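You operate a simulated robot arm through the tools that you are given. There is no shell and no other tool.

The job below is to be done with a simulated robot arm. You get a single attempt, and the scene is never put back.

TASK
Wind the purple leader in, catch it and cap the roll.
Fine: wind till the wheel stops; free the brake to wind, set it on hold again; yellow catch in, green cap on.

Only the result counts: the job must be done as asked and must still hold three seconds after the hand-in. Knocking over, shifting, dropping, spilling or breaking anything else fails it. Lids that push on must go on centred and level and be pressed home; caps that screw on are set level and turned clockwise until they are tight.

THE ROBOT
A 7-joint arm with a two-finger gripper, fixed in place. Base frame: the origin is at the foot of the arm, x ahead of it, y to its left, z up; the work surface is at about z = 87.6. Lengths are in cm, angles in degrees, forces in N, time in s.
With the tool pointing down near the work surface it reaches from about 34 to 72 cm from the base axis. Its first joint turns from -66.0 to 66.0 degrees. Payload 2.45 kg.
Tool frame: the origin (TCP) lies between the finger pads and is the grasp point; the fingertips stand 2.6 cm ahead of it; z points along the fingers, y is the line along which they close. The gripper opens to 9.6 cm. The gripper's body begins 6.9 cm behind the TCP.
Orientation is that of the tool frame in the base frame, as a unit quaternion [x, y, z, w]. With the fingers straight down and closing along the base's y, the tool's x points along the base's -x, its y along +y and its z along -z.

THE INTERFACE
- The arm moves only by the tool drive_tool. Its argument "targets" is one flat list of numbers, 7 for each row, row after row: the shift along the base's x, y, z in m, then the turn, a rotation vector about the base's x, y, z in degrees, then the finger opening in m, from 0 to 0.096. In form: [dx, dy, dz, wx, wy, wz, hand, dx, dy, dz, wx, wy, wz, hand, ...]. A call has 1 to 20 rows; each row shifts and turns the commanded pose from where the row before left it. Each row takes 0.2 s and may step no farther than 5 cm and 8.6 degrees from the row before; otherwise, or with a gripper value out of range, the whole call is refused. Where a pose cannot be reached the arm comes as near as it can. A force on the tool above 60 N (or 10 N above the force at the start of the call, whichever is more), or a blocked arm, ends the call early, and 0.2 s more pass. The fingers move at their own pace and stop on an object; they squeeze with about 45 N. The grip force told is the motor's: it shows also when the fingers shut on nothing. Time passes only in rows, and 0.2 s behind the last, so rows that do not move let the fingers close. The reply holds the time, the measured pose of the TCP, the force on the tool along the base axes, the opening and the grip force, in the units named above and with some noise, with the torque about the TCP (base axes, N m) and any sound that the robot's microphone picked up.
- Cameras (640 x 400 px; columns grow to the right, rows downward): "scene" is fixed at [17.49, -40.23, 142.66]; the picture's right is [0.67, -0.74, 0.00], its down [-0.41, -0.37, -0.84] and it looks along [0.62, 0.56, -0.55] (base axes); focal length 245 px, centre (320, 200). "wrist" rides on the gripper at [8.2, 0.3, -9.8] in the tool frame; the picture's right is [-0.04, 1.00, 0.00], its down [-0.73, -0.03, -0.68] and it looks along [-0.68, -0.03, 0.73] (tool axes); focal length 256 px, centre (320, 200). There is no depth. A picture from a camera that has moved, and an enlarged one, comes with that camera's place and axes in the base frame and with its lens.
- snapshot(camera): a new picture of that camera. No time passes.
- close_up(camera, box): a new picture of the part [left, top, right, bottom] of that camera's present view, enlarged. No time passes.
- close_job(): hands the job in; it is judged then, once.

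Nothing tells you positions but the pictures and the camera data. Unless the task says otherwise, let go and move clear before handing in.

The tools are called after "Emit:" as name(argument=value, ...) on one line, values as JSON. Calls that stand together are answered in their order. drive_tool: Moves the arm, as the interface text tells. Its arguments: {"type":"object","properties":{"targets":{"type":"array"}},"required":["targets"]} The other tools are called the same way: snapshot (camera) takes a picture; close_up (camera, box) takes an enlarged picture of a part of a camera's view; close_job () hands the job in.

At the start:

```text
time: 0.0
eef_pos: [44.71, -10.17, 125.61]
tcp_rot: [0.0, 1.0, 0.0, 0.0]
wrist_force: [0.0, 0.1, 0.2]
torque: [-0.03, 0.0, 0.01]
finger_gap: 9.59
gripper_force: 0.0
```

scene: 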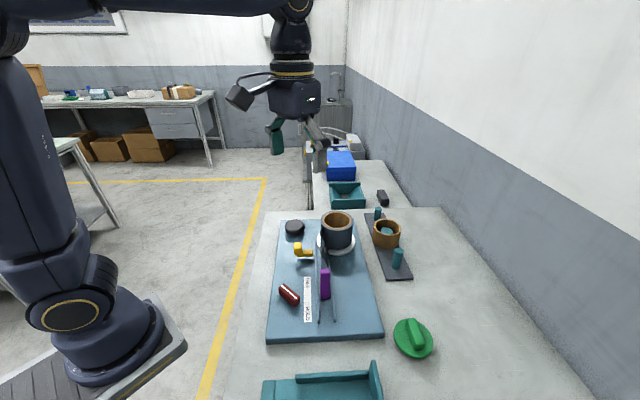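
wrist: 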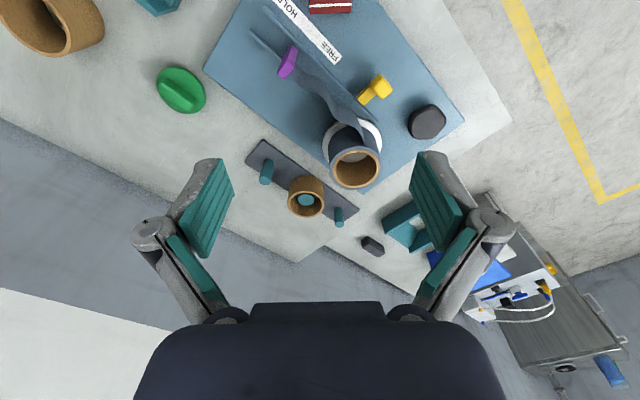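

I see a blue board with a roll (dark drum with brown top), a purple tab on a strip, a yellow catch, a red slider with HOLD/FREE label, a black knob, and a green cap on the table. I'll look closer before moving.

Emit:
close_up(camera="scene", box=[260, 200, 400, 290])

Emit:
close_up(camera="scene", box=[260, 260, 450, 380])

Emit:
close_up(camera="wrist", box=[200, 0, 480, 200])

Emit:
close_up(camera="scene", box=[320, 170, 440, 290])

```text
4.44 times, centred on (330, 245) of scene
camera zoom: at [17.49, -40.23, 142.66], right [0.67, -0.74, 0.0], down [-0.41, -0.37, -0.84], along [0.62, 0.56, -0.55], focal length 1087 px, centre (276, 0)
```

zoom: 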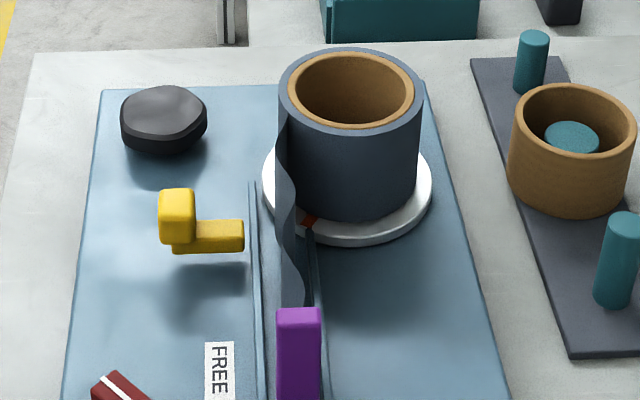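

```text
3.33 times, centred on (355, 320) of scene
camera zoom: at [17.49, -40.23, 142.66], right [0.67, -0.74, 0.0], down [-0.41, -0.37, -0.84], along [0.62, 0.56, -0.55], focal length 816 px, centre (203, -200)
```

zoom: 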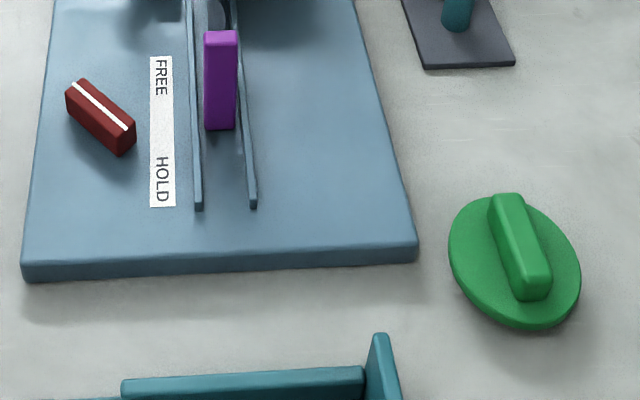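

```text
2.00 times, centred on (340, 100) of wrist
camera zoom: at [36.65, -9.76, 135.39], right [0.04, 1.0, 0.0], down [0.73, -0.03, 0.68], along [0.68, -0.03, -0.73], focal length 512 px, centre (280, 400)
```

zoom: 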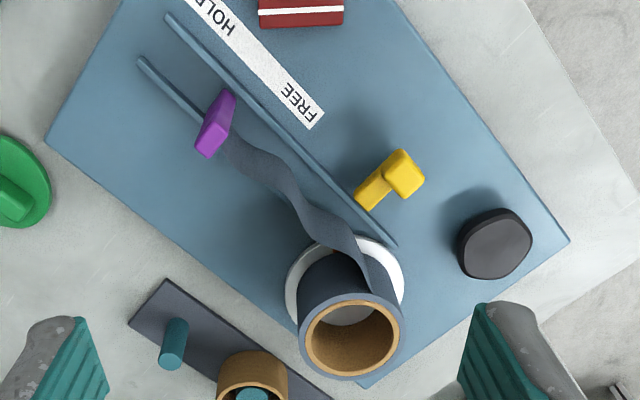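

```text
3.33 times, centred on (380, 230) of scene
camera zoom: at [17.49, -40.23, 142.66], right [0.67, -0.74, 0.0], down [-0.41, -0.37, -0.84], along [0.62, 0.56, -0.55], focal length 816 px, centre (120, 100)
```

zoom: 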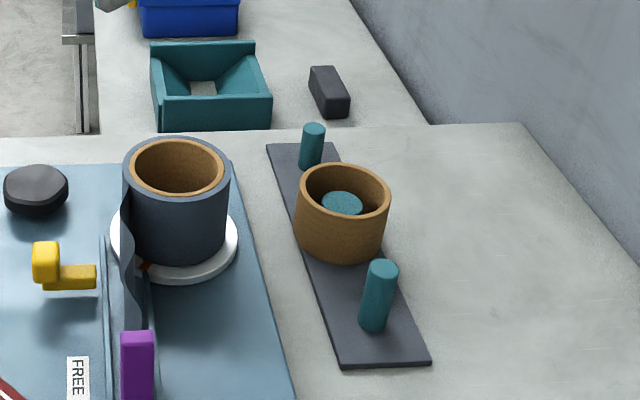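

The roll top seems to be near (65.7, -4, 96), the black knob near (59.5, 9), the red brake lever near (40, -9), and the rails run at about 30° from +x. I'll move the wrist camera round for a better look at the lever and catch.

Emit:
drive_tool(targets=[-0.003, 0.012, -0.018, 0, 0, -8.2, 0.096, -0.003, 0.012, -0.018, 0, 0, -8.2, 0.096, -0.003, 0.012, -0.018, 0, 0, -8.2, 0.096, -0.003, 0.012, -0.018, 0, 0, -8.2, 0.096, -0.003, 0.012, -0.018, 0, 0, -8.2, 0.096, -0.003, 0.012, -0.018, 0, 0, -8.2, 0.096, -0.003, 0.012, -0.018, 0, 0, -8.2, 0.096, -0.003, 0.012, -0.018, 0, 0, -8.2, 0.096, -0.003, 0.012, -0.018, 0, 0, -8.2, 0.096, 0, 0.012, -0.018, 0, 0, -8.2, 0.096, 0, 0, 0, 0, 0, -8, 0.096])

Emit:
snapshot(camera="wrist")

Emit:
snapshot(camera="scene")

```text
time: 2.4
eef_pos: [42.18, 1.96, 107.44]
tcp_rot: [0.707, 0.707, 0.0, 0.001]
wrist_force: [0.3, 1.7, 0.3]
torque: [0.0, -0.03, 0.03]
finger_gap: 9.6
gripper_force: 0.0
```

```text
taken
camera wrist: at [42.45, 10.11, 117.33], right [1.0, -0.04, 0.0], down [-0.03, -0.73, 0.68], along [-0.03, -0.68, -0.73], focal length 256 px, centre (320, 200)
```

wrist: 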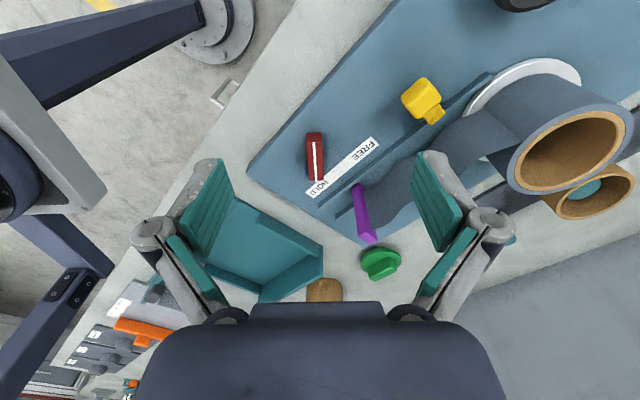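

```text
taken
```

scene: 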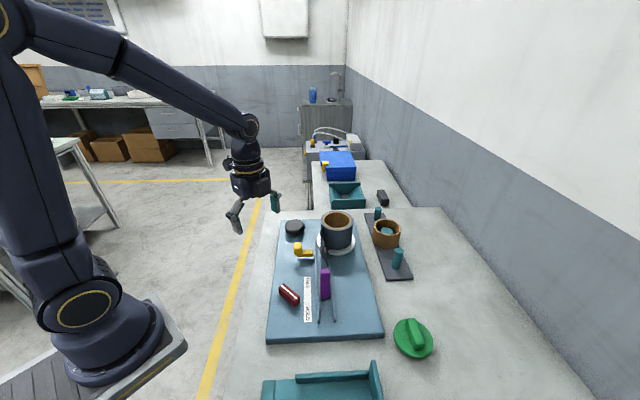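

Emit:
close_up(camera="wrist", box=[240, 60, 480, 210])

Emit:
close_up(camera="wrist", box=[380, 0, 640, 160])

Emit:
close_up(camera="scene", box=[264, 264, 344, 344])

Emit:
close_up(camera="scene", box=[275, 205, 365, 265])

```text
2.67 times, centred on (360, 135) of wrist
camera zoom: at [42.45, 10.11, 117.33], right [1.0, -0.04, 0.0], down [-0.03, -0.73, 0.68], along [-0.03, -0.68, -0.73], focal length 683 px, centre (213, 373)
```

zoom: 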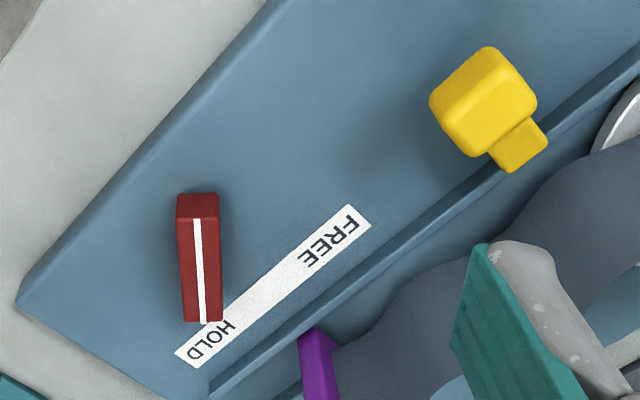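

```text
2.46 times, centred on (510, 80) of wrist
camera zoom: at [42.45, 10.11, 117.33], right [1.0, -0.04, 0.0], down [-0.03, -0.73, 0.68], along [-0.03, -0.68, -0.73], focal length 630 px, centre (-148, 495)
```

zoom: 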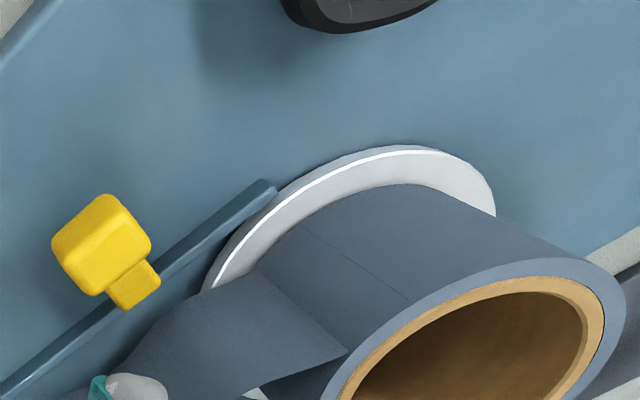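

```text
5.00 times, centred on (304, 304) of scene
camera zoom: at [17.49, -40.23, 142.66], right [0.67, -0.74, 0.0], down [-0.41, -0.37, -0.84], along [0.62, 0.56, -0.55], focal length 1223 px, centre (400, -320)
```

zoom: 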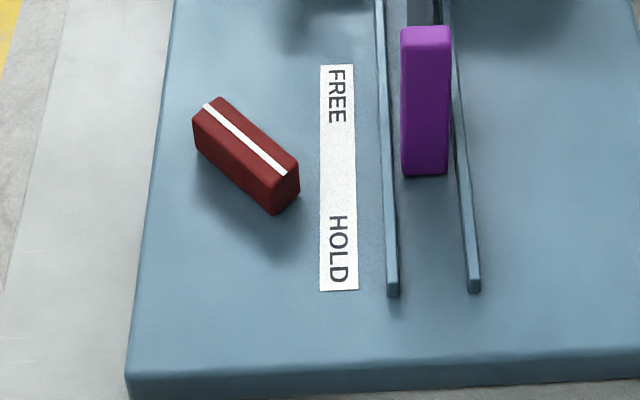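

```text
6.67 times, centred on (320, 235) of scene
camera zoom: at [17.49, -40.23, 142.66], right [0.67, -0.74, 0.0], down [-0.41, -0.37, -0.84], along [0.62, 0.56, -0.55], focal length 1631 px, centre (320, -33)
```

zoom: 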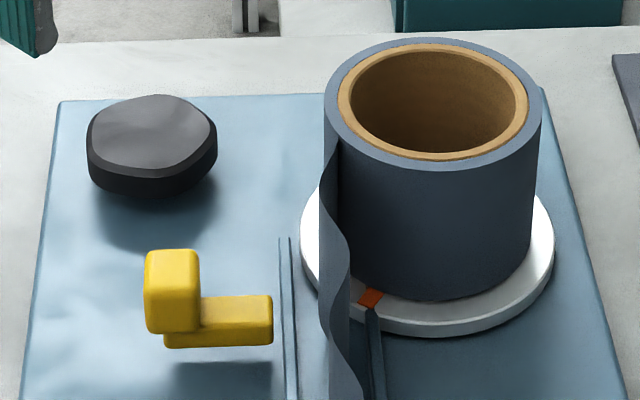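

The board's axis is at 45°. The red lever points at HOLD (along -y), centred near (40.9, -8.8), and FREE lies towards +x. I'll hover over the lever with the fingers closing along x.

Emit:
drive_tool(targets=[-0.003, -0.027, -0.02, 0, 0, 0, 0.05, -0.003, -0.027, -0.03, 0, 0, 0, 0.05, -0.003, -0.027, -0.03, 0, 0, 0, 0.05, -0.004, -0.026, -0.024, 0, 0, 0, 0.05, 0, 0, 0, 0, 0, 0, 0.05])

Emit:
snapshot(camera="wrist")

Emit:
close_up(camera="scene", box=[240, 220, 360, 340])

```text
time: 3.6
eef_pos: [40.8, -8.9, 97.04]
tcp_rot: [0.707, 0.707, 0.001, 0.0]
wrist_force: [0.0, 0.5, 0.5]
torque: [-0.02, 0.05, 0.01]
finger_gap: 5.01
gripper_force: 0.1
```

```text
taken
camera wrist: at [41.12, -0.71, 106.91], right [1.0, -0.04, 0.0], down [-0.03, -0.73, 0.68], along [-0.03, -0.68, -0.73], focal length 256 px, centre (320, 200)
```

wrist: 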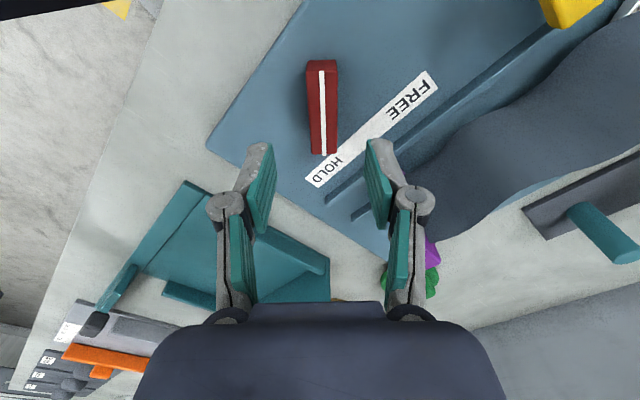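

```text
3.33 times, centred on (300, 280) of scene
camera zoom: at [17.49, -40.23, 142.66], right [0.67, -0.74, 0.0], down [-0.41, -0.37, -0.84], along [0.62, 0.56, -0.55], focal length 816 px, centre (387, -67)
```

zoom: 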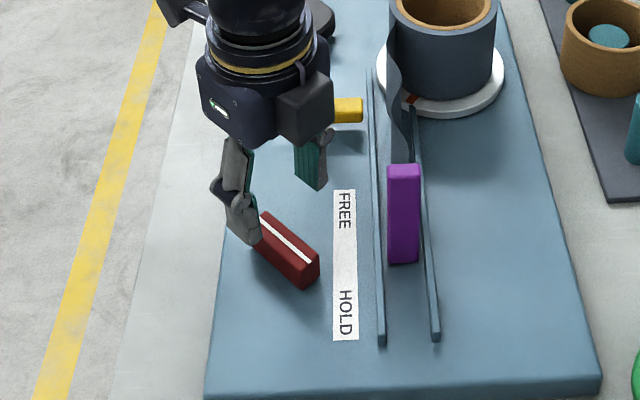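

The lever is centred under the hand. I'll lower gently to grip height.

Emit:
drive_tool(targets=[0, 0.002, -0.015, 0, 0, 0, 0.05, 0, 0, -0.015, 0, 0, 0, 0.05, 0, 0, -0.012, 0, 0, 0, 0.05, 0, 0, 0, 0, 0, 0, 0.05])

Emit:
close_up(camera="scene", box=[250, 240, 340, 330])

Emit:
snapshot(camera="wrist")

```text
time: 4.6
eef_pos: [40.66, -8.5, 92.74]
tcp_rot: [0.707, 0.708, 0.001, 0.0]
wrist_force: [-0.1, 0.4, 0.5]
torque: [0.03, -0.02, -0.02]
finger_gap: 5.0
gripper_force: 0.1
```

```text
4.44 times, centred on (295, 285) of scene
camera zoom: at [17.49, -40.23, 142.66], right [0.67, -0.74, 0.0], down [-0.41, -0.37, -0.84], along [0.62, 0.56, -0.55], focal length 1087 px, centre (431, -178)
```

zoom: 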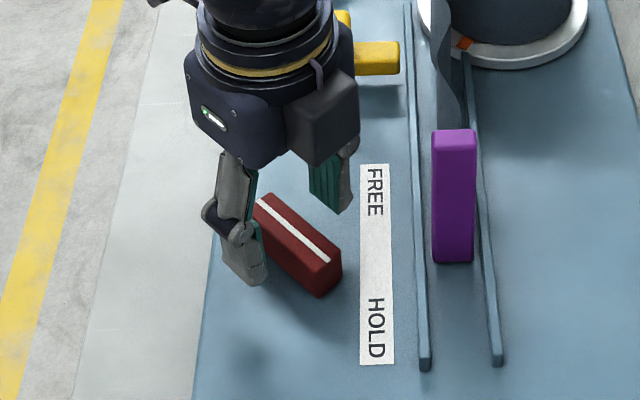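

```text
taken
camera wrist: at [41.09, -0.43, 102.64], right [1.0, -0.04, 0.0], down [-0.03, -0.73, 0.68], along [-0.03, -0.68, -0.73], focal length 256 px, centre (320, 200)
```

wrist: 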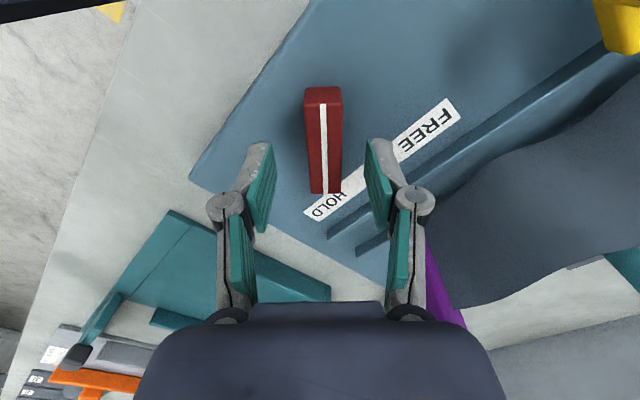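

Emit:
drive_tool(targets=[0, 0, -0.006, 0, 0, 0, 0.05, 0, 0, 0, 0, 0, 0, 0.05])

Emit:
close_up(camera="wrist", box=[230, 70, 430, 230])

Emit:
close_up(camera="scene", box=[270, 250, 340, 320])

```text
time: 5.2
eef_pos: [40.78, -8.7, 92.3]
tcp_rot: [0.706, 0.708, 0.0, 0.001]
wrist_force: [0.4, 0.3, 0.0]
torque: [-0.01, 0.02, 0.0]
finger_gap: 5.02
gripper_force: 0.1
```

```text
2.50 times, centred on (330, 150) of wrist
camera zoom: at [41.1, -0.46, 102.12], right [1.0, -0.04, 0.0], down [-0.03, -0.73, 0.68], along [-0.03, -0.68, -0.73], focal length 640 px, centre (295, 325)
```

zoom: 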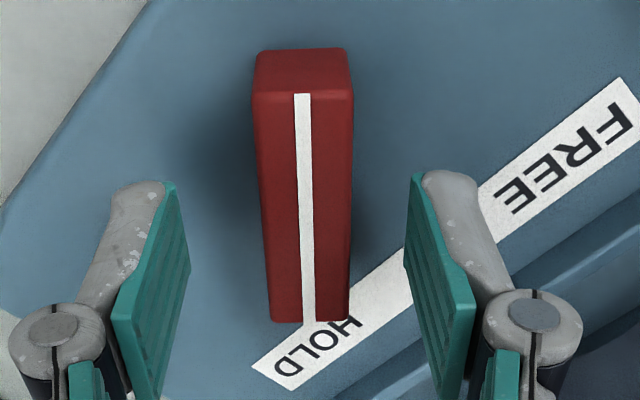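

```text
5.71 times, centred on (305, 285) of scene
camera zoom: at [17.49, -40.23, 142.66], right [0.67, -0.74, 0.0], down [-0.41, -0.37, -0.84], along [0.62, 0.56, -0.55], focal length 1398 px, centre (406, -286)
```

zoom: 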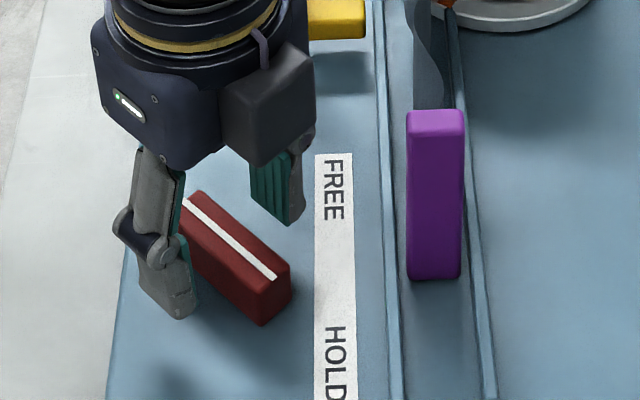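

Emit:
drive_tool(targets=[0, 0, -0.005, 0, 0, 0, 0.05, 0, 0, 0, 0, 0, 0, 0.05])

```text
time: 5.8
eef_pos: [40.94, -8.61, 91.89]
tcp_rot: [0.707, 0.707, 0.0, 0.0]
wrist_force: [0.2, -0.2, -0.7]
torque: [-0.01, -0.04, 0.02]
finger_gap: 5.0
gripper_force: 0.0
```

Nothing has touched yet. I'll close on the lever.

Emit:
drive_tool(targets=[0, 0, 0, 0, 0, 0, 0.01, 0, 0, 0, 0, 0, 0, 0.01, 0, 0, 0, 0, 0, 0, 0.01, 0, 0, 0, 0, 0, 0, 0.01])

Emit:
close_up(camera="wrist", box=[230, 70, 430, 230])

```text
time: 6.8
eef_pos: [40.94, -8.47, 91.84]
tcp_rot: [0.708, 0.706, 0.002, 0.003]
wrist_force: [16.0, 1.1, -4.6]
torque: [-0.22, -0.39, -0.03]
finger_gap: 1.58
gripper_force: 42.3
```

```text
2.50 times, centred on (330, 150) of wrist
camera zoom: at [41.3, -0.43, 101.7], right [1.0, -0.04, 0.0], down [-0.03, -0.73, 0.68], along [-0.02, -0.68, -0.73], focal length 640 px, centre (295, 325)
```

zoom: 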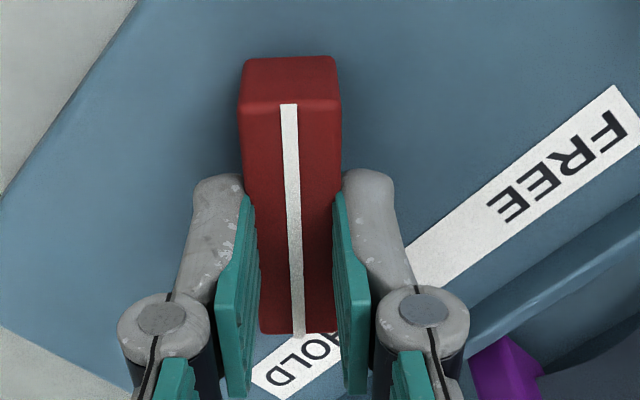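

Gripped, with a 1.6 cm width. I'll try a small counter-clockwise turn about the lever's centre and watch the forces.

Emit:
drive_tool(targets=[0.002, 0, 0, 0, 0, 5, 0.01, 0, 0, 0, 0, 0, 5, 0.01, 0, 0, 0, 0, 0, 0, 0.01])

Emit:
close_up(camera="wrist", box=[230, 70, 430, 230])

Emit:
close_up(camera="scene", box=[270, 250, 340, 320])

```text
time: 7.6
eef_pos: [40.95, -8.64, 91.88]
tcp_rot: [0.642, 0.766, 0.001, 0.0]
wrist_force: [6.5, -4.3, 21.0]
torque: [-0.23, -0.15, -0.02]
finger_gap: 1.58
gripper_force: 41.9
```

```text
2.50 times, centred on (330, 150) of wrist
camera zoom: at [39.94, -0.51, 101.71], right [0.99, 0.13, 0.0], down [0.1, -0.73, 0.68], along [0.09, -0.67, -0.73], focal length 640 px, centre (295, 325)
```

zoom: 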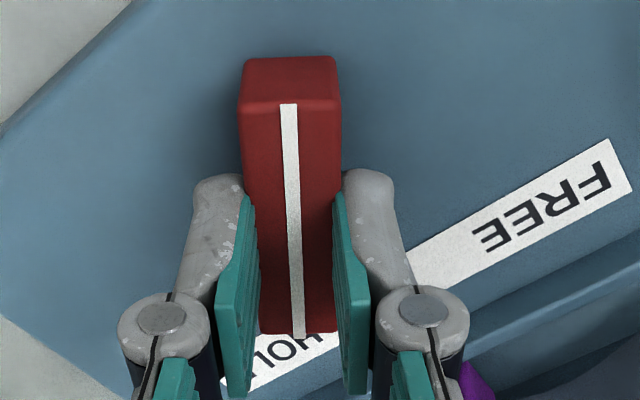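

```text
5.71 times, centred on (305, 285) of scene
camera zoom: at [17.48, -40.24, 142.66], right [0.67, -0.74, 0.0], down [-0.41, -0.37, -0.84], along [0.62, 0.56, -0.55], focal length 1398 px, centre (406, -286)
```

zoom: 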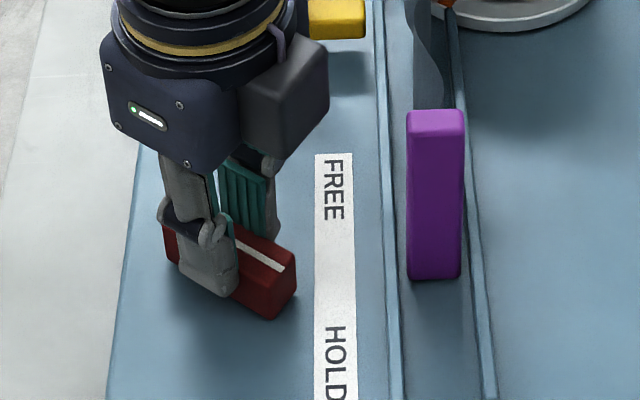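

It turns freely about its centre. I'll carry on counter-clockwise towards FREE.

Emit:
drive_tool(targets=[0, 0, 0.0005, 0, 0, 8, 0.01, 0, 0, 0, 0, 0, 8, 0.01, 0, 0, 0, 0, 0, 8, 0.01, 0, 0, 0, 0, 0, 8, 0.01, 0, 0, 0, 0, 0, 8, 0.01, 0, 0, 0, 0, 0, 8, 0.01, 0, 0, 0, 0, 0, 8, 0.01, 0, 0, 0, 0, 0, 8, 0.01, 0, 0, 0, 0, 0, 0, 0.01])

Emit:
snapshot(camera="wrist")

Emit:
close_up(camera="scene", box=[260, 240, 340, 320])

```text
time: 9.6
eef_pos: [41.15, -8.55, 91.91]
tcp_rot: [0.138, 0.99, -0.001, 0.001]
wrist_force: [12.9, 8.1, 12.9]
torque: [0.02, -1.05, -0.03]
finger_gap: 1.59
gripper_force: 41.4
```

```text
taken
camera wrist: at [33.38, -5.96, 101.69], right [0.31, 0.95, 0.0], down [0.7, -0.23, 0.68], along [0.65, -0.21, -0.73], focal length 256 px, centre (320, 200)
```

wrist: 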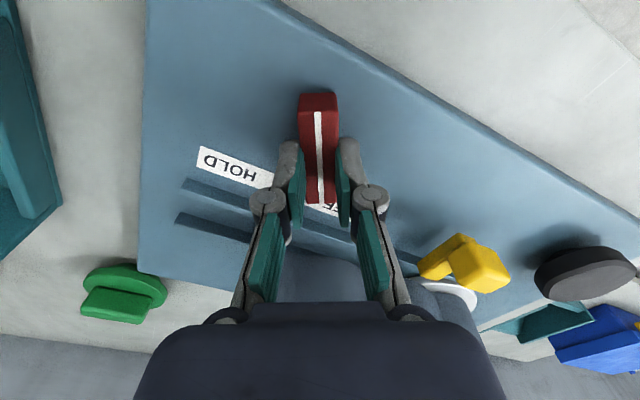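

```text
5.00 times, centred on (300, 280) of scene
camera zoom: at [17.51, -40.2, 142.66], right [0.67, -0.74, 0.0], down [-0.41, -0.37, -0.84], along [0.62, 0.56, -0.55], focal length 1223 px, centre (420, -200)
```

zoom: 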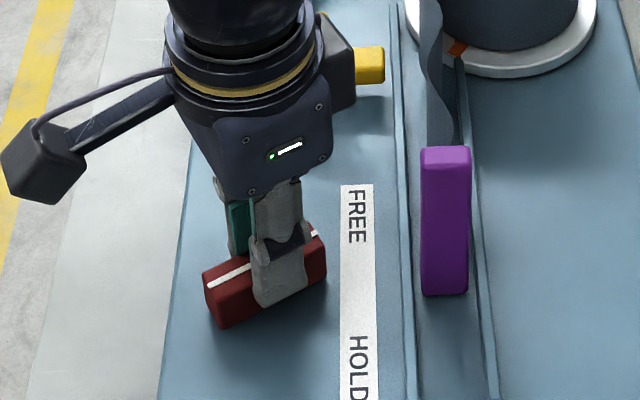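

Emit:
drive_tool(targets=[0, 0, 0, 0, 0, 8, 0.01, 0, 0, 0, 0, 0, 0, 0.01])

Emit:
drive_tool(targets=[0, 0, 0, 0, 0, 5, 0.01, 0, 0, 0, 0, 0, 0, 0.01])

Emit:
drive_tool(targets=[0, 0, 0, 0, 0, 3, 0.01, 0, 0, 0, 0, 0, 0, 0.01])

Emit:
snapshot(camera="wrist")

```text
time: 10.2
eef_pos: [41.12, -8.4, 91.93]
tcp_rot: [0.068, 0.998, -0.001, 0.0]
wrist_force: [17.7, 12.4, 12.3]
torque: [0.39, -0.11, -0.02]
finger_gap: 1.55
gripper_force: 41.6
```

```text
time: 10.8
eef_pos: [41.05, -8.45, 92.0]
tcp_rot: [0.025, 1.0, 0.0, 0.0]
wrist_force: [22.8, 17.0, -0.5]
torque: [0.43, 0.25, 0.0]
finger_gap: 1.59
gripper_force: 41.3
```

```text
time: 11.4
eef_pos: [41.18, -8.47, 91.89]
tcp_rot: [-0.002, 1.0, 0.0, 0.002]
wrist_force: [24.5, 16.9, -15.2]
torque: [0.39, -0.36, -0.11]
finger_gap: 1.59
gripper_force: 42.1
```

```text
taken
camera wrist: at [32.97, -8.16, 101.68], right [0.04, 1.0, 0.0], down [0.73, -0.03, 0.68], along [0.68, -0.03, -0.73], focal length 256 px, centre (320, 200)
```

wrist: 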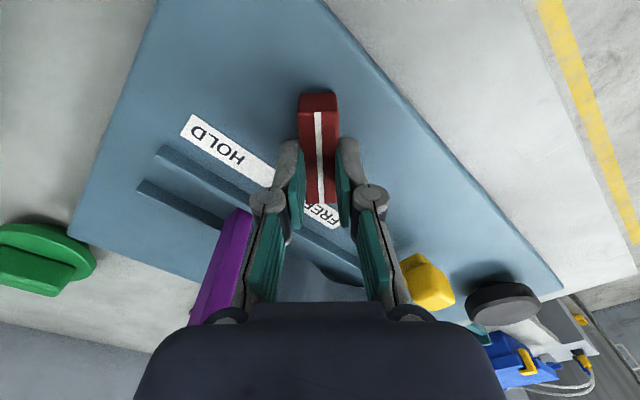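

Emit:
drive_tool(targets=[0.001, 0.001, 0, 0, 0, 3, 0.01, 0, 0, 0, 0, 0, 0, 0.01])

```text
time: 12.0
eef_pos: [41.11, -8.56, 91.94]
tcp_rot: [-0.025, 1.0, 0.0, 0.001]
wrist_force: [14.3, 15.3, -5.4]
torque: [0.32, -1.26, -1.17]
finger_gap: 1.63
gripper_force: 42.2
```

The torque jumped to -1.2 N m, so the lever is at its FREE stop. I'll release, go up and look.

Emit:
drive_tool(targets=[0, 0, 0, 0, 0, -2, 0.01, 0, 0, 0, 0, 0, 0, 0.04, 0, 0, 0, 0, 0, 0, 0.05, 0, 0, 0, 0, 0, 0, 0.05, 0, 0, 0.02, 0, 0, 0, 0.05, 0, 0, 0.04, 0, 0, 0, 0.06, 0, 0, 0.04, 0, 0, 0, 0.06, 0, 0, 0, 0, 0, 0, 0.096])

Emit:
snapshot(camera="wrist")

Emit:
snapshot(camera="scene")

```text
time: 13.8
eef_pos: [41.09, -8.6, 102.01]
tcp_rot: [-0.009, 1.0, -0.001, 0.001]
wrist_force: [0.1, 0.1, -0.7]
torque: [0.02, -0.02, -0.02]
finger_gap: 9.38
gripper_force: 0.1
```

```text
taken
camera wrist: at [33.03, -8.27, 111.81], right [0.02, 1.0, 0.0], down [0.73, -0.02, 0.68], along [0.68, -0.02, -0.73], focal length 256 px, centre (320, 200)
```

wrist: 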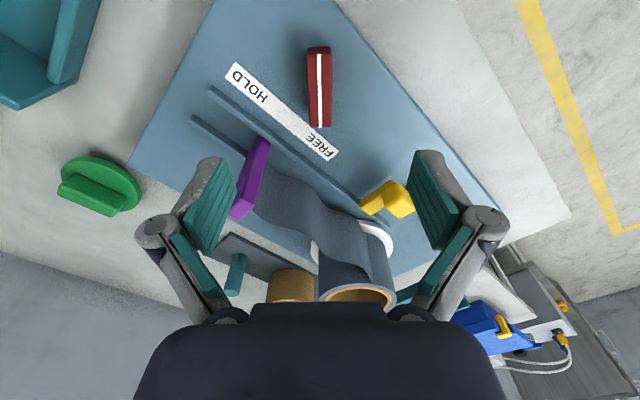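

```text
taken
```

scene: 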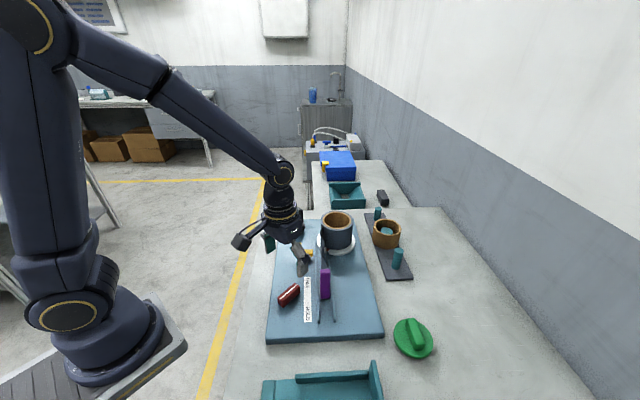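

Emit:
drive_tool(targets=[0.025, 0.025, 0.03, 0, 0, 0, 0.096, 0.04, 0.03, 0.02, 0, 0, 0, 0.096, 0.04, 0.04, 0, 0, 0, 0, 0.096, 0.04, 0.04, 0, 0, 0, 0, 0.096, 0.04, 0.041, 0, 0, 0, 0, 0.096, 0, 0, 0, 0, 0, 0, 0.096])

Emit:
snapshot(camera="wrist")

Emit:
snapshot(camera="scene")

```text
refused: row 2 steps farther than a row can; nothing moved
```

```text
taken
camera wrist: at [33.03, -8.27, 111.81], right [0.02, 1.0, 0.0], down [0.73, -0.02, 0.68], along [0.68, -0.02, -0.73], focal length 256 px, centre (320, 200)
```

wrist: 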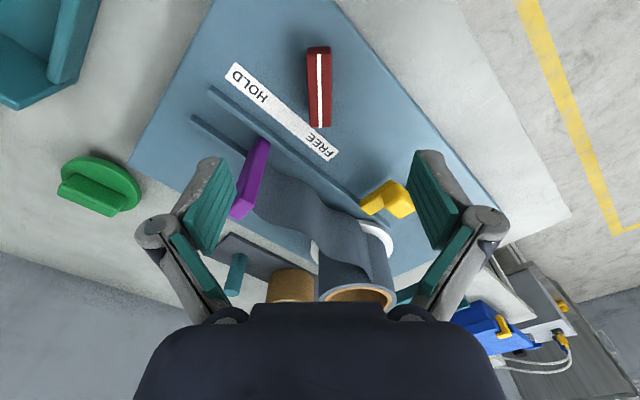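

```text
taken
```

scene: 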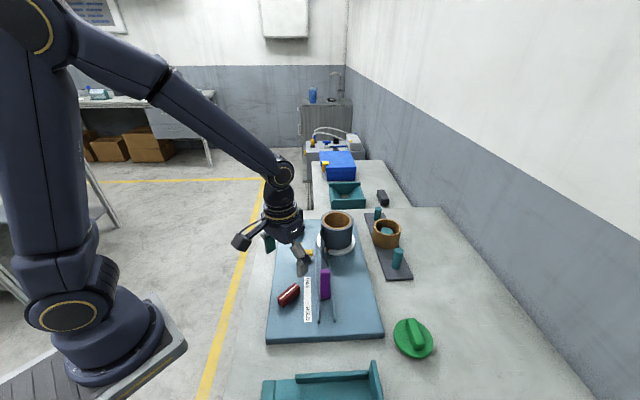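

The brake now points at FREE. That move was refused because one step was too long, so I'll use smaller steps to reach the knob.

Emit:
drive_tool(targets=[0.025, 0.025, 0.03, 0, 0, 0, 0.096, 0.03, 0.03, 0.01, 0, 0, 0, 0.096, 0.033, 0.031, 0, 0, 0, 0, 0.096, 0.033, 0.03, 0, 0, 0, 0, 0.096, 0.033, 0.03, 0, 0, 0, 0, 0.096, 0.031, 0.03, 0, 0, 0, 0, 0.096, 0, 0, 0, 0, 0, 0, 0.096])

Emit:
snapshot(camera="wrist")

Emit:
snapshot(camera="scene")

```text
time: 15.4
eef_pos: [59.48, 9.21, 105.93]
tcp_rot: [-0.008, 1.0, 0.0, 0.0]
wrist_force: [0.1, -0.2, 1.7]
torque: [-0.02, -0.05, 0.03]
finger_gap: 9.59
gripper_force: 0.0
```

```text
taken
camera wrist: at [51.31, 9.37, 115.72], right [0.02, 1.0, 0.0], down [0.73, -0.02, 0.68], along [0.68, -0.02, -0.73], focal length 256 px, centre (320, 200)
```

wrist: 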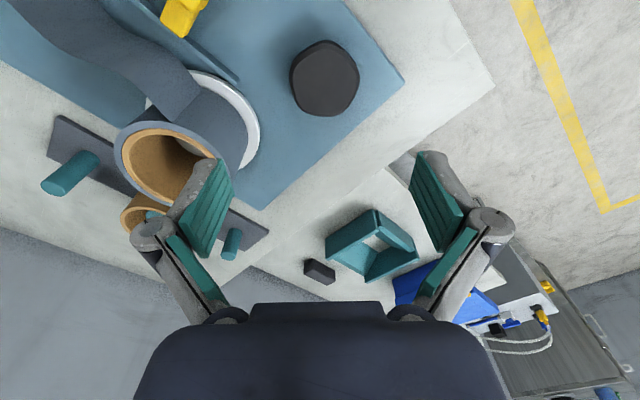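

```text
taken
```

scene: 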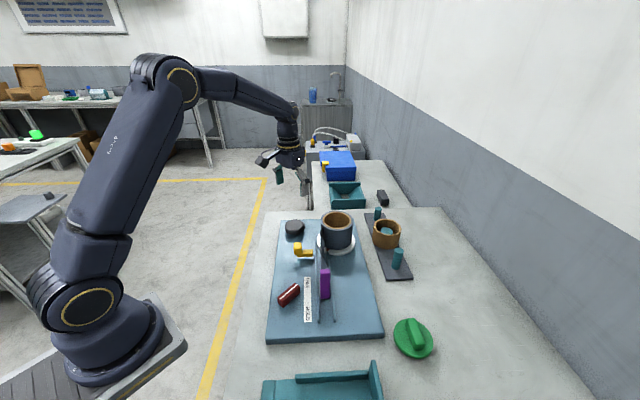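

Emit:
close_up(camera="wrist", box=[220, 10, 420, 135])

Emit:
close_up(camera="wrist", box=[100, 0, 300, 200])

Emit:
close_up(camera="scene", box=[270, 205, 360, 265])

```text
3.20 times, centred on (320, 72) of wrist
camera zoom: at [51.31, 9.37, 115.72], right [0.02, 1.0, 0.0], down [0.73, -0.02, 0.68], along [0.68, -0.02, -0.73], focal length 819 px, centre (320, 608)
```

zoom: 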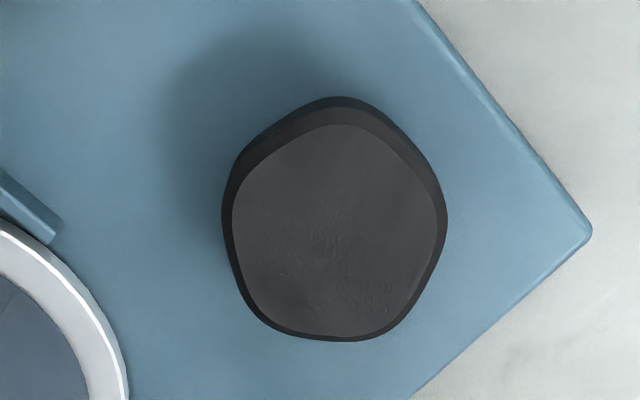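

```text
2.00 times, centred on (200, 100) of wrist
camera zoom: at [51.31, 9.37, 115.72], right [0.02, 1.0, 0.0], down [0.73, -0.02, 0.68], along [0.68, -0.02, -0.73], focal length 512 px, centre (560, 400)
```

zoom: 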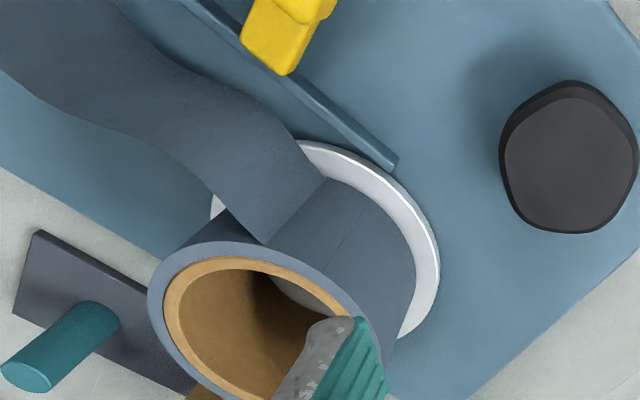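

```text
6.67 times, centred on (315, 235) of scene
camera zoom: at [17.5, -40.23, 142.66], right [0.67, -0.74, 0.0], down [-0.41, -0.37, -0.84], along [0.62, 0.56, -0.55], focal length 1631 px, centre (353, -33)
```

zoom: 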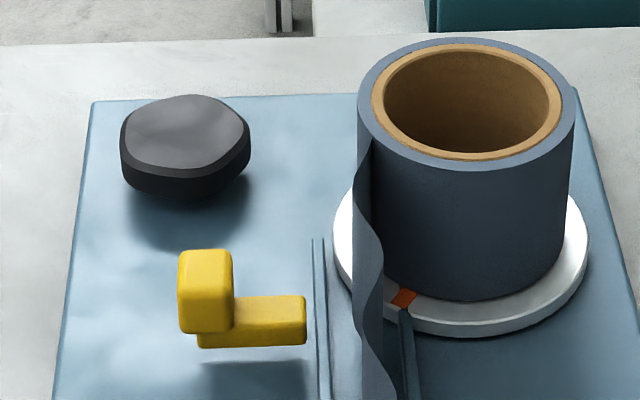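

The black hand-wheel is a rounded pentagon about 6.5 cm across at about (59.7, 9.6), with its top near z = 90. I'll turn the hand to +90° so the fingers take a flat and a vertex, then descend.

Emit:
drive_tool(targets=[0.002, 0.004, 0, 0, 0, 8.1, 0.096, 0, 0, 0, 0, 0, 8.1, 0.096, 0, 0, 0, 0, 0, 8.1, 0.096, 0, 0, 0, 0, 0, 8.1, 0.096, 0, 0, 0, 0, 0, 8.1, 0.096, 0, 0, 0, 0, 0, 8.1, 0.096, 0, 0, 0, 0, 0, 8.1, 0.096, 0, 0, 0, 0, 0, 8.1, 0.096, 0, 0, 0, 0, 0, 8.1, 0.096, 0, 0, 0, 0, 0, 8.1, 0.096, 0, 0, -0.02, 0, 0, 8, 0.096, 0, 0, -0.03, 0, 0, 0, 0.096, 0, 0, -0.03, 0, 0, 0, 0.096, 0, 0, 0, 0, 0, 0, 0.096])

Emit:
snapshot(camera="wrist")

Emit:
close_up(camera="scene", box=[260, 185, 380, 265])

```text
time: 18.4
eef_pos: [59.68, 9.37, 98.09]
tcp_rot: [0.707, -0.707, 0.0, 0.0]
wrist_force: [0.3, 0.1, -1.2]
torque: [-0.04, -0.01, -0.03]
finger_gap: 9.62
gripper_force: 0.0
```

```text
taken
camera wrist: at [59.4, 1.34, 107.94], right [-1.0, 0.04, 0.0], down [0.03, 0.73, 0.68], along [0.03, 0.68, -0.73], focal length 256 px, centre (320, 200)
```

wrist: 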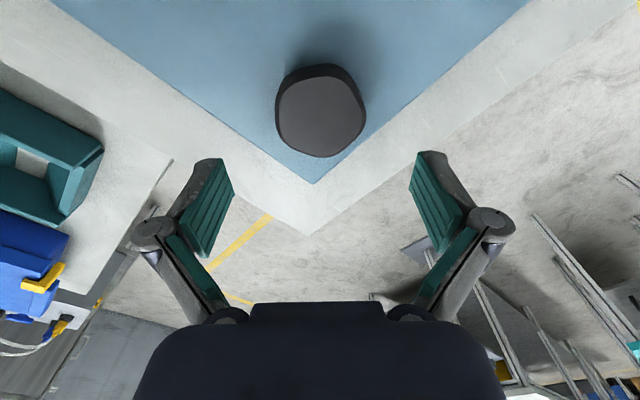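

```text
5.00 times, centred on (320, 225) of scene
camera zoom: at [17.49, -40.23, 142.66], right [0.67, -0.74, 0.0], down [-0.41, -0.37, -0.84], along [0.62, 0.56, -0.55], focal length 1223 px, centre (320, 75)
```

zoom: 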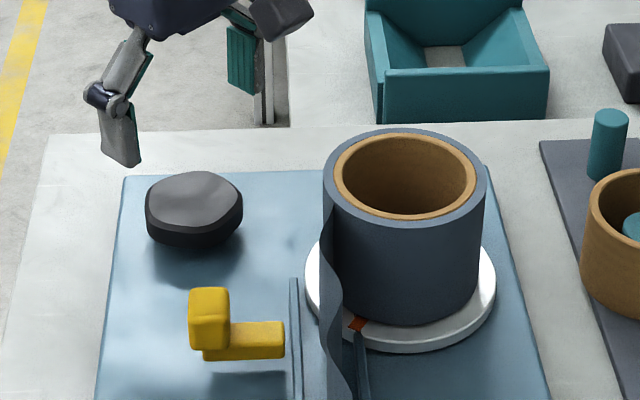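

Emit:
drive_tool(targets=[0, 0, -0.03, 0, 0, 0, 0.096, 0, 0, -0.025, 0, 0, 0, 0.096, 0, 0, 0, 0, 0, 0, 0.096])

Emit:
snapshot(camera="wrist")

Emit:
close_up(camera="scene", box=[250, 185, 370, 265])

```text
time: 19.2
eef_pos: [59.74, 9.56, 92.52]
tcp_rot: [0.707, -0.707, -0.001, 0.0]
wrist_force: [-0.9, -0.1, 0.0]
torque: [0.02, -0.03, 0.01]
finger_gap: 9.63
gripper_force: 0.1
```

```text
taken
camera wrist: at [59.45, 1.38, 102.34], right [-1.0, 0.04, 0.0], down [0.03, 0.73, 0.68], along [0.03, 0.68, -0.73], focal length 256 px, centre (320, 200)
```

wrist: 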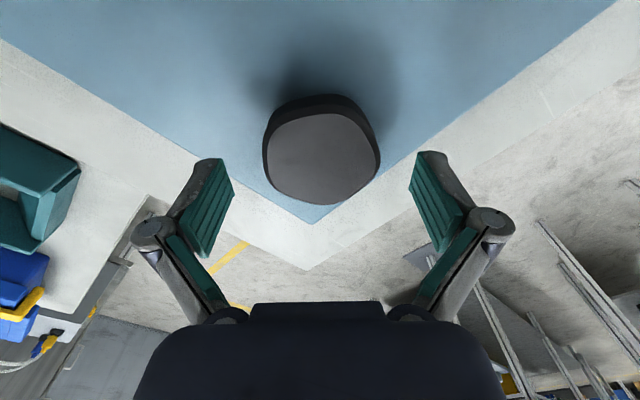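

```text
5.00 times, centred on (310, 225) of scene
camera zoom: at [17.49, -40.23, 142.66], right [0.67, -0.74, 0.0], down [-0.41, -0.37, -0.84], along [0.62, 0.56, -0.55], focal length 1223 px, centre (370, 75)
```

zoom: 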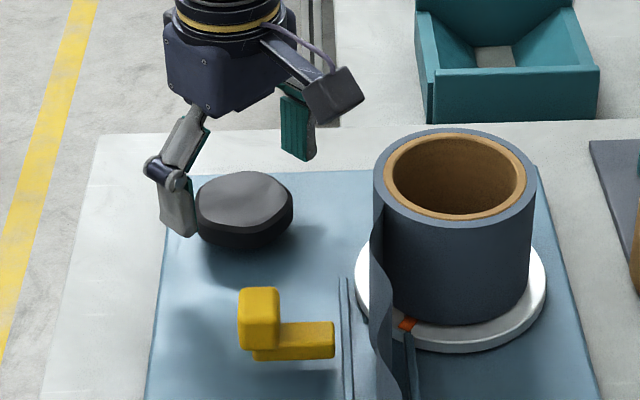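

Emit:
drive_tool(targets=[0, 0, -0.006, 0, 0, 0, 0.096, 0, 0, 0, 0, 0, 0, 0.096])

Emit:
drive_tool(targets=[0, 0, 0, 0, 0, 0, 0.055, 0, 0, 0, 0, 0, 0, 0.055, 0, 0, 0, 0, 0, 0, 0.055])

Emit:
snapshot(camera="wrist")

```text
time: 19.8
eef_pos: [59.68, 9.56, 91.84]
tcp_rot: [-0.707, 0.708, 0.0, 0.0]
wrist_force: [0.2, 0.8, 0.6]
torque: [-0.02, 0.01, 0.0]
finger_gap: 9.6
gripper_force: 0.0
```

```text
time: 20.6
eef_pos: [59.76, 9.4, 91.89]
tcp_rot: [-0.707, 0.707, 0.0, 0.0]
wrist_force: [-0.7, 0.5, 1.1]
torque: [0.03, 0.33, 0.02]
finger_gap: 6.47
gripper_force: 36.0
```

```text
taken
camera wrist: at [59.45, 1.36, 101.7], right [-1.0, 0.04, 0.0], down [0.03, 0.73, 0.68], along [0.03, 0.68, -0.73], focal length 256 px, centre (320, 200)
```

wrist: 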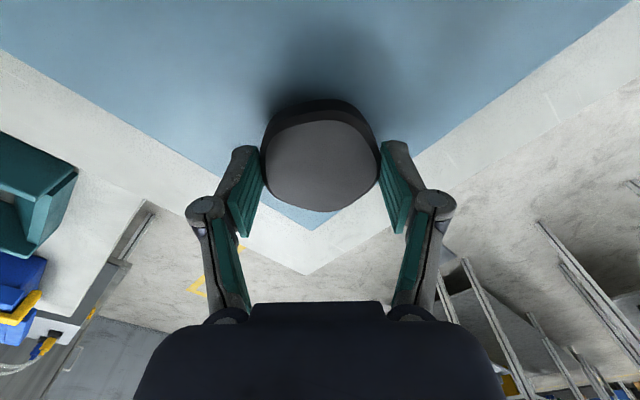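

Centred on the hand-wheel with almost no side force. I'll turn it a little clockwise and watch the red mark on the white disc.

Emit:
drive_tool(targets=[0, 0, 0, 0, 0, -5, 0.04, 0, 0, 0, 0, 0, -5, 0.04, 0, 0, 0, 0, 0, -5, 0.04, 0, 0, 0, 0, 0, 0, 0.04])

Emit:
close_up(camera="scene", box=[250, 205, 370, 325])

Emit:
snapshot(camera="wrist")

```text
time: 21.6
eef_pos: [59.74, 9.42, 91.74]
tcp_rot: [-0.608, 0.794, 0.0, 0.0]
wrist_force: [-5.6, -1.7, 10.8]
torque: [0.11, 0.71, -0.01]
finger_gap: 6.49
gripper_force: 44.8
```

```text
3.33 times, centred on (310, 265) of scene
camera zoom: at [17.46, -40.24, 142.66], right [0.67, -0.74, 0.0], down [-0.41, -0.37, -0.84], along [0.62, 0.56, -0.55], focal length 816 px, centre (353, -17)
```

zoom: 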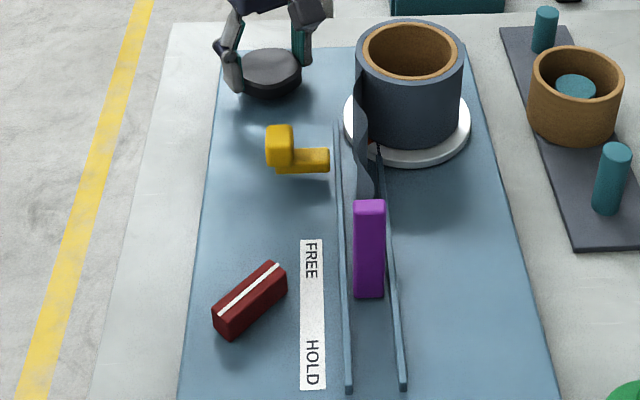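

```text
taken
camera wrist: at [57.32, 1.73, 101.7], right [-0.95, 0.3, 0.0], down [0.22, 0.7, 0.68], along [0.2, 0.65, -0.73], focal length 256 px, centre (320, 200)
```

wrist: 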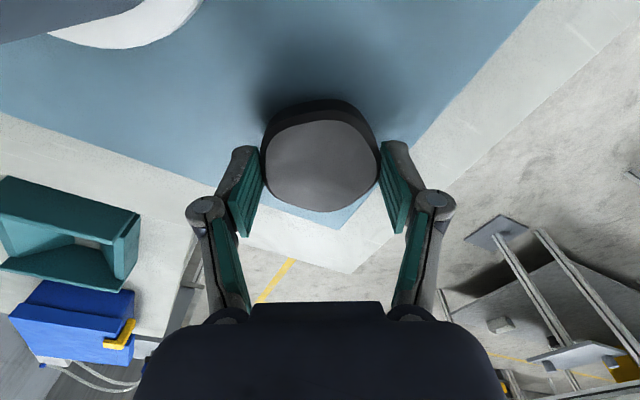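

Clockwise winds: the mark turned and the purple tab moved towards the roll. I'll continue in chunks.

Emit:
drive_tool(targets=[0, 0, 0.0005, 0, 0, -8, 0.04, 0, 0, 0, 0, 0, -8, 0.04, 0, 0, 0, 0, 0, -8, 0.04, 0, 0, 0, 0, 0, -8, 0.04, 0, 0, 0, 0, 0, -8, 0.04])

Emit:
close_up(camera="scene", box=[250, 205, 370, 325])

```text
time: 22.8
eef_pos: [59.7, 9.4, 91.96]
tcp_rot: [-0.3, 0.954, 0.0, -0.001]
wrist_force: [-13.9, -0.4, 8.9]
torque: [0.68, -0.12, 0.07]
finger_gap: 6.42
gripper_force: 45.1
```

```text
3.33 times, centred on (310, 265) of scene
camera zoom: at [17.44, -40.24, 142.66], right [0.67, -0.74, 0.0], down [-0.41, -0.37, -0.84], along [0.62, 0.56, -0.55], focal length 816 px, centre (353, -17)
```

zoom: 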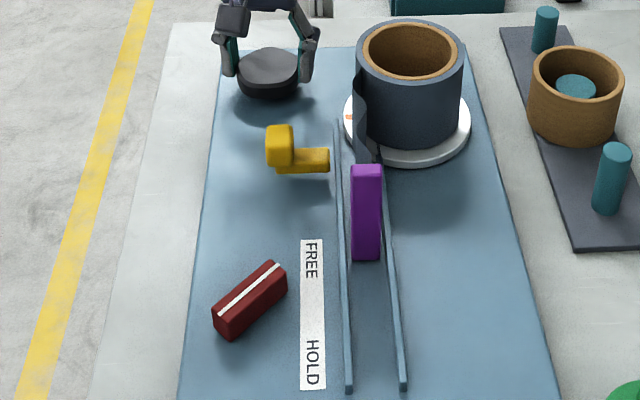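

Emit:
drive_tool(targets=[0, 0, 0, 0, 0, -8, 0.04, 0, 0, 0, 0, 0, -8, 0.04, 0, 0, 0, 0, 0, -8, 0.04, 0, 0, 0, 0, 0, 0, 0.04])

Emit:
drive_tool(targets=[0, 0, 0, 0, 0, -6, 0.04, 0, 0, 0, 0, 0, -6, 0.04, 0, 0, 0, 0, 0, 0, 0.04])

Emit:
close_up(camera="scene", box=[250, 205, 370, 325])

```text
time: 23.8
eef_pos: [59.81, 9.51, 91.88]
tcp_rot: [-0.094, 0.996, 0.0, -0.001]
wrist_force: [-13.3, 3.2, 6.7]
torque: [0.18, 0.42, -0.04]
finger_gap: 6.44
gripper_force: 44.9
```

```text
time: 24.6
eef_pos: [59.78, 9.58, 91.79]
tcp_rot: [0.009, 1.0, 0.0, -0.001]
wrist_force: [-18.7, 4.7, 2.5]
torque: [0.07, -0.05, 0.02]
finger_gap: 6.44
gripper_force: 44.4
```

```text
3.33 times, centred on (310, 265) of scene
camera zoom: at [17.44, -40.22, 142.67], right [0.67, -0.74, 0.0], down [-0.41, -0.37, -0.84], along [0.62, 0.56, -0.55], focal length 816 px, centre (353, -17)
```

zoom: 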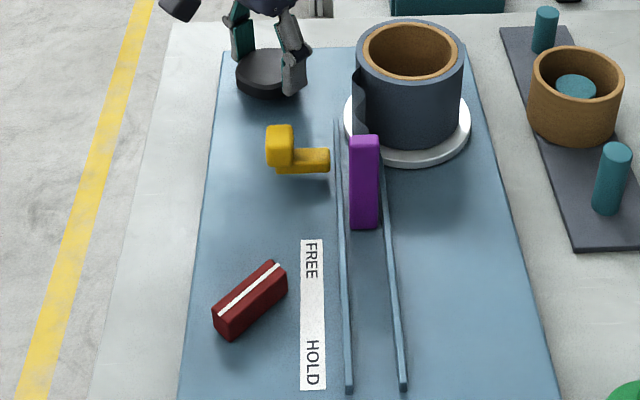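

Emit:
drive_tool(targets=[-0.001, 0, 0, 0, 0, -8, 0.04, 0, 0, 0, 0, 0, -8, 0.04, 0, 0, 0, 0, 0, -8, 0.04, 0, 0, 0, 0, 0, 0, 0.04])

Emit:
drive_tool(targets=[0, 0, 0, 0, 0, -8, 0.04, 0, 0, 0, 0, 0, -8, 0.04, 0, 0, 0, 0, 0, 0, 0.04])

Emit:
close_up(camera="scene", box=[250, 205, 370, 325])

```text
time: 25.6
eef_pos: [59.79, 9.5, 91.95]
tcp_rot: [0.218, 0.976, 0.0, 0.001]
wrist_force: [-6.6, 6.5, -7.6]
torque: [0.14, -0.57, 0.0]
finger_gap: 6.42
gripper_force: 44.9
```

```text
time: 26.4
eef_pos: [59.74, 9.51, 91.88]
tcp_rot: [0.35, 0.937, 0.001, 0.0]
wrist_force: [-3.7, 10.0, -4.8]
torque: [-0.76, -0.58, -0.03]
finger_gap: 6.45
gripper_force: 45.0
```

```text
3.33 times, centred on (310, 265) of scene
camera zoom: at [17.49, -40.2, 142.67], right [0.67, -0.74, 0.0], down [-0.41, -0.37, -0.84], along [0.62, 0.56, -0.55], focal length 816 px, centre (353, -17)
```

zoom: 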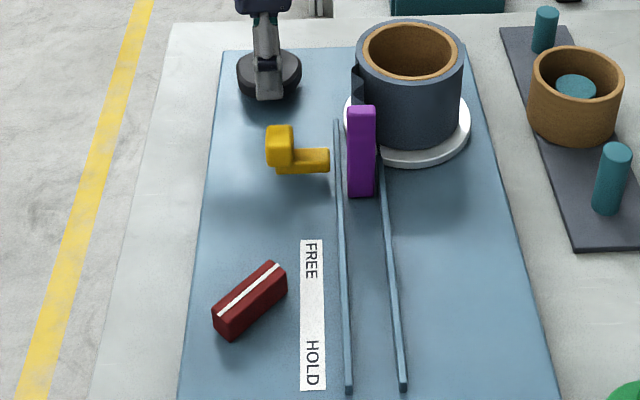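

Emit:
drive_tool(targets=[0, 0, 0, 0, 0, -8, 0.04, 0, 0, 0, 0, 0, -6, 0.04, 0, 0, 0, 0, 0, 0, 0.04])

Emit:
drive_tool(targets=[0, 0, 0, 0, 0, -6, 0.04, 0, 0, 0, 0, 0, -6, 0.04, 0, 0, 0, 0, 0, 0, 0.04])

Emit:
close_up(camera="scene", box=[250, 205, 370, 325])

```text
time: 27.2
eef_pos: [59.67, 9.5, 91.98]
tcp_rot: [0.463, 0.886, 0.001, 0.0]
wrist_force: [9.1, 12.4, -7.0]
torque: [0.52, 0.55, 0.01]
finger_gap: 6.43
gripper_force: 45.3
```

```text
time: 28.0
eef_pos: [59.64, 9.7, 91.97]
tcp_rot: [0.553, 0.833, 0.001, 0.0]
wrist_force: [5.5, 11.4, 2.1]
torque: [-0.17, -0.68, -0.01]
finger_gap: 6.44
gripper_force: 44.9
```

```text
3.33 times, centred on (310, 265) of scene
camera zoom: at [17.5, -40.2, 142.66], right [0.67, -0.74, 0.0], down [-0.41, -0.37, -0.84], along [0.62, 0.56, -0.55], focal length 816 px, centre (353, -17)
```

zoom: 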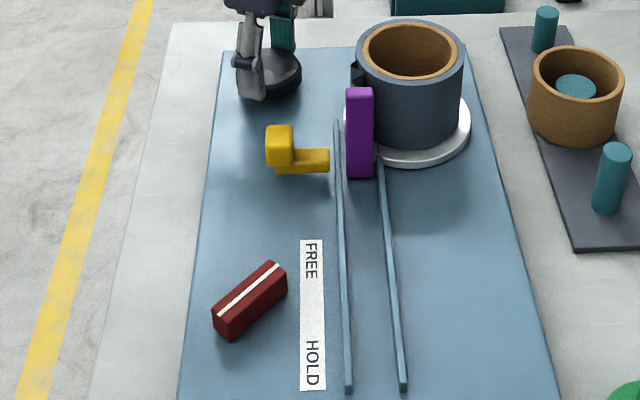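

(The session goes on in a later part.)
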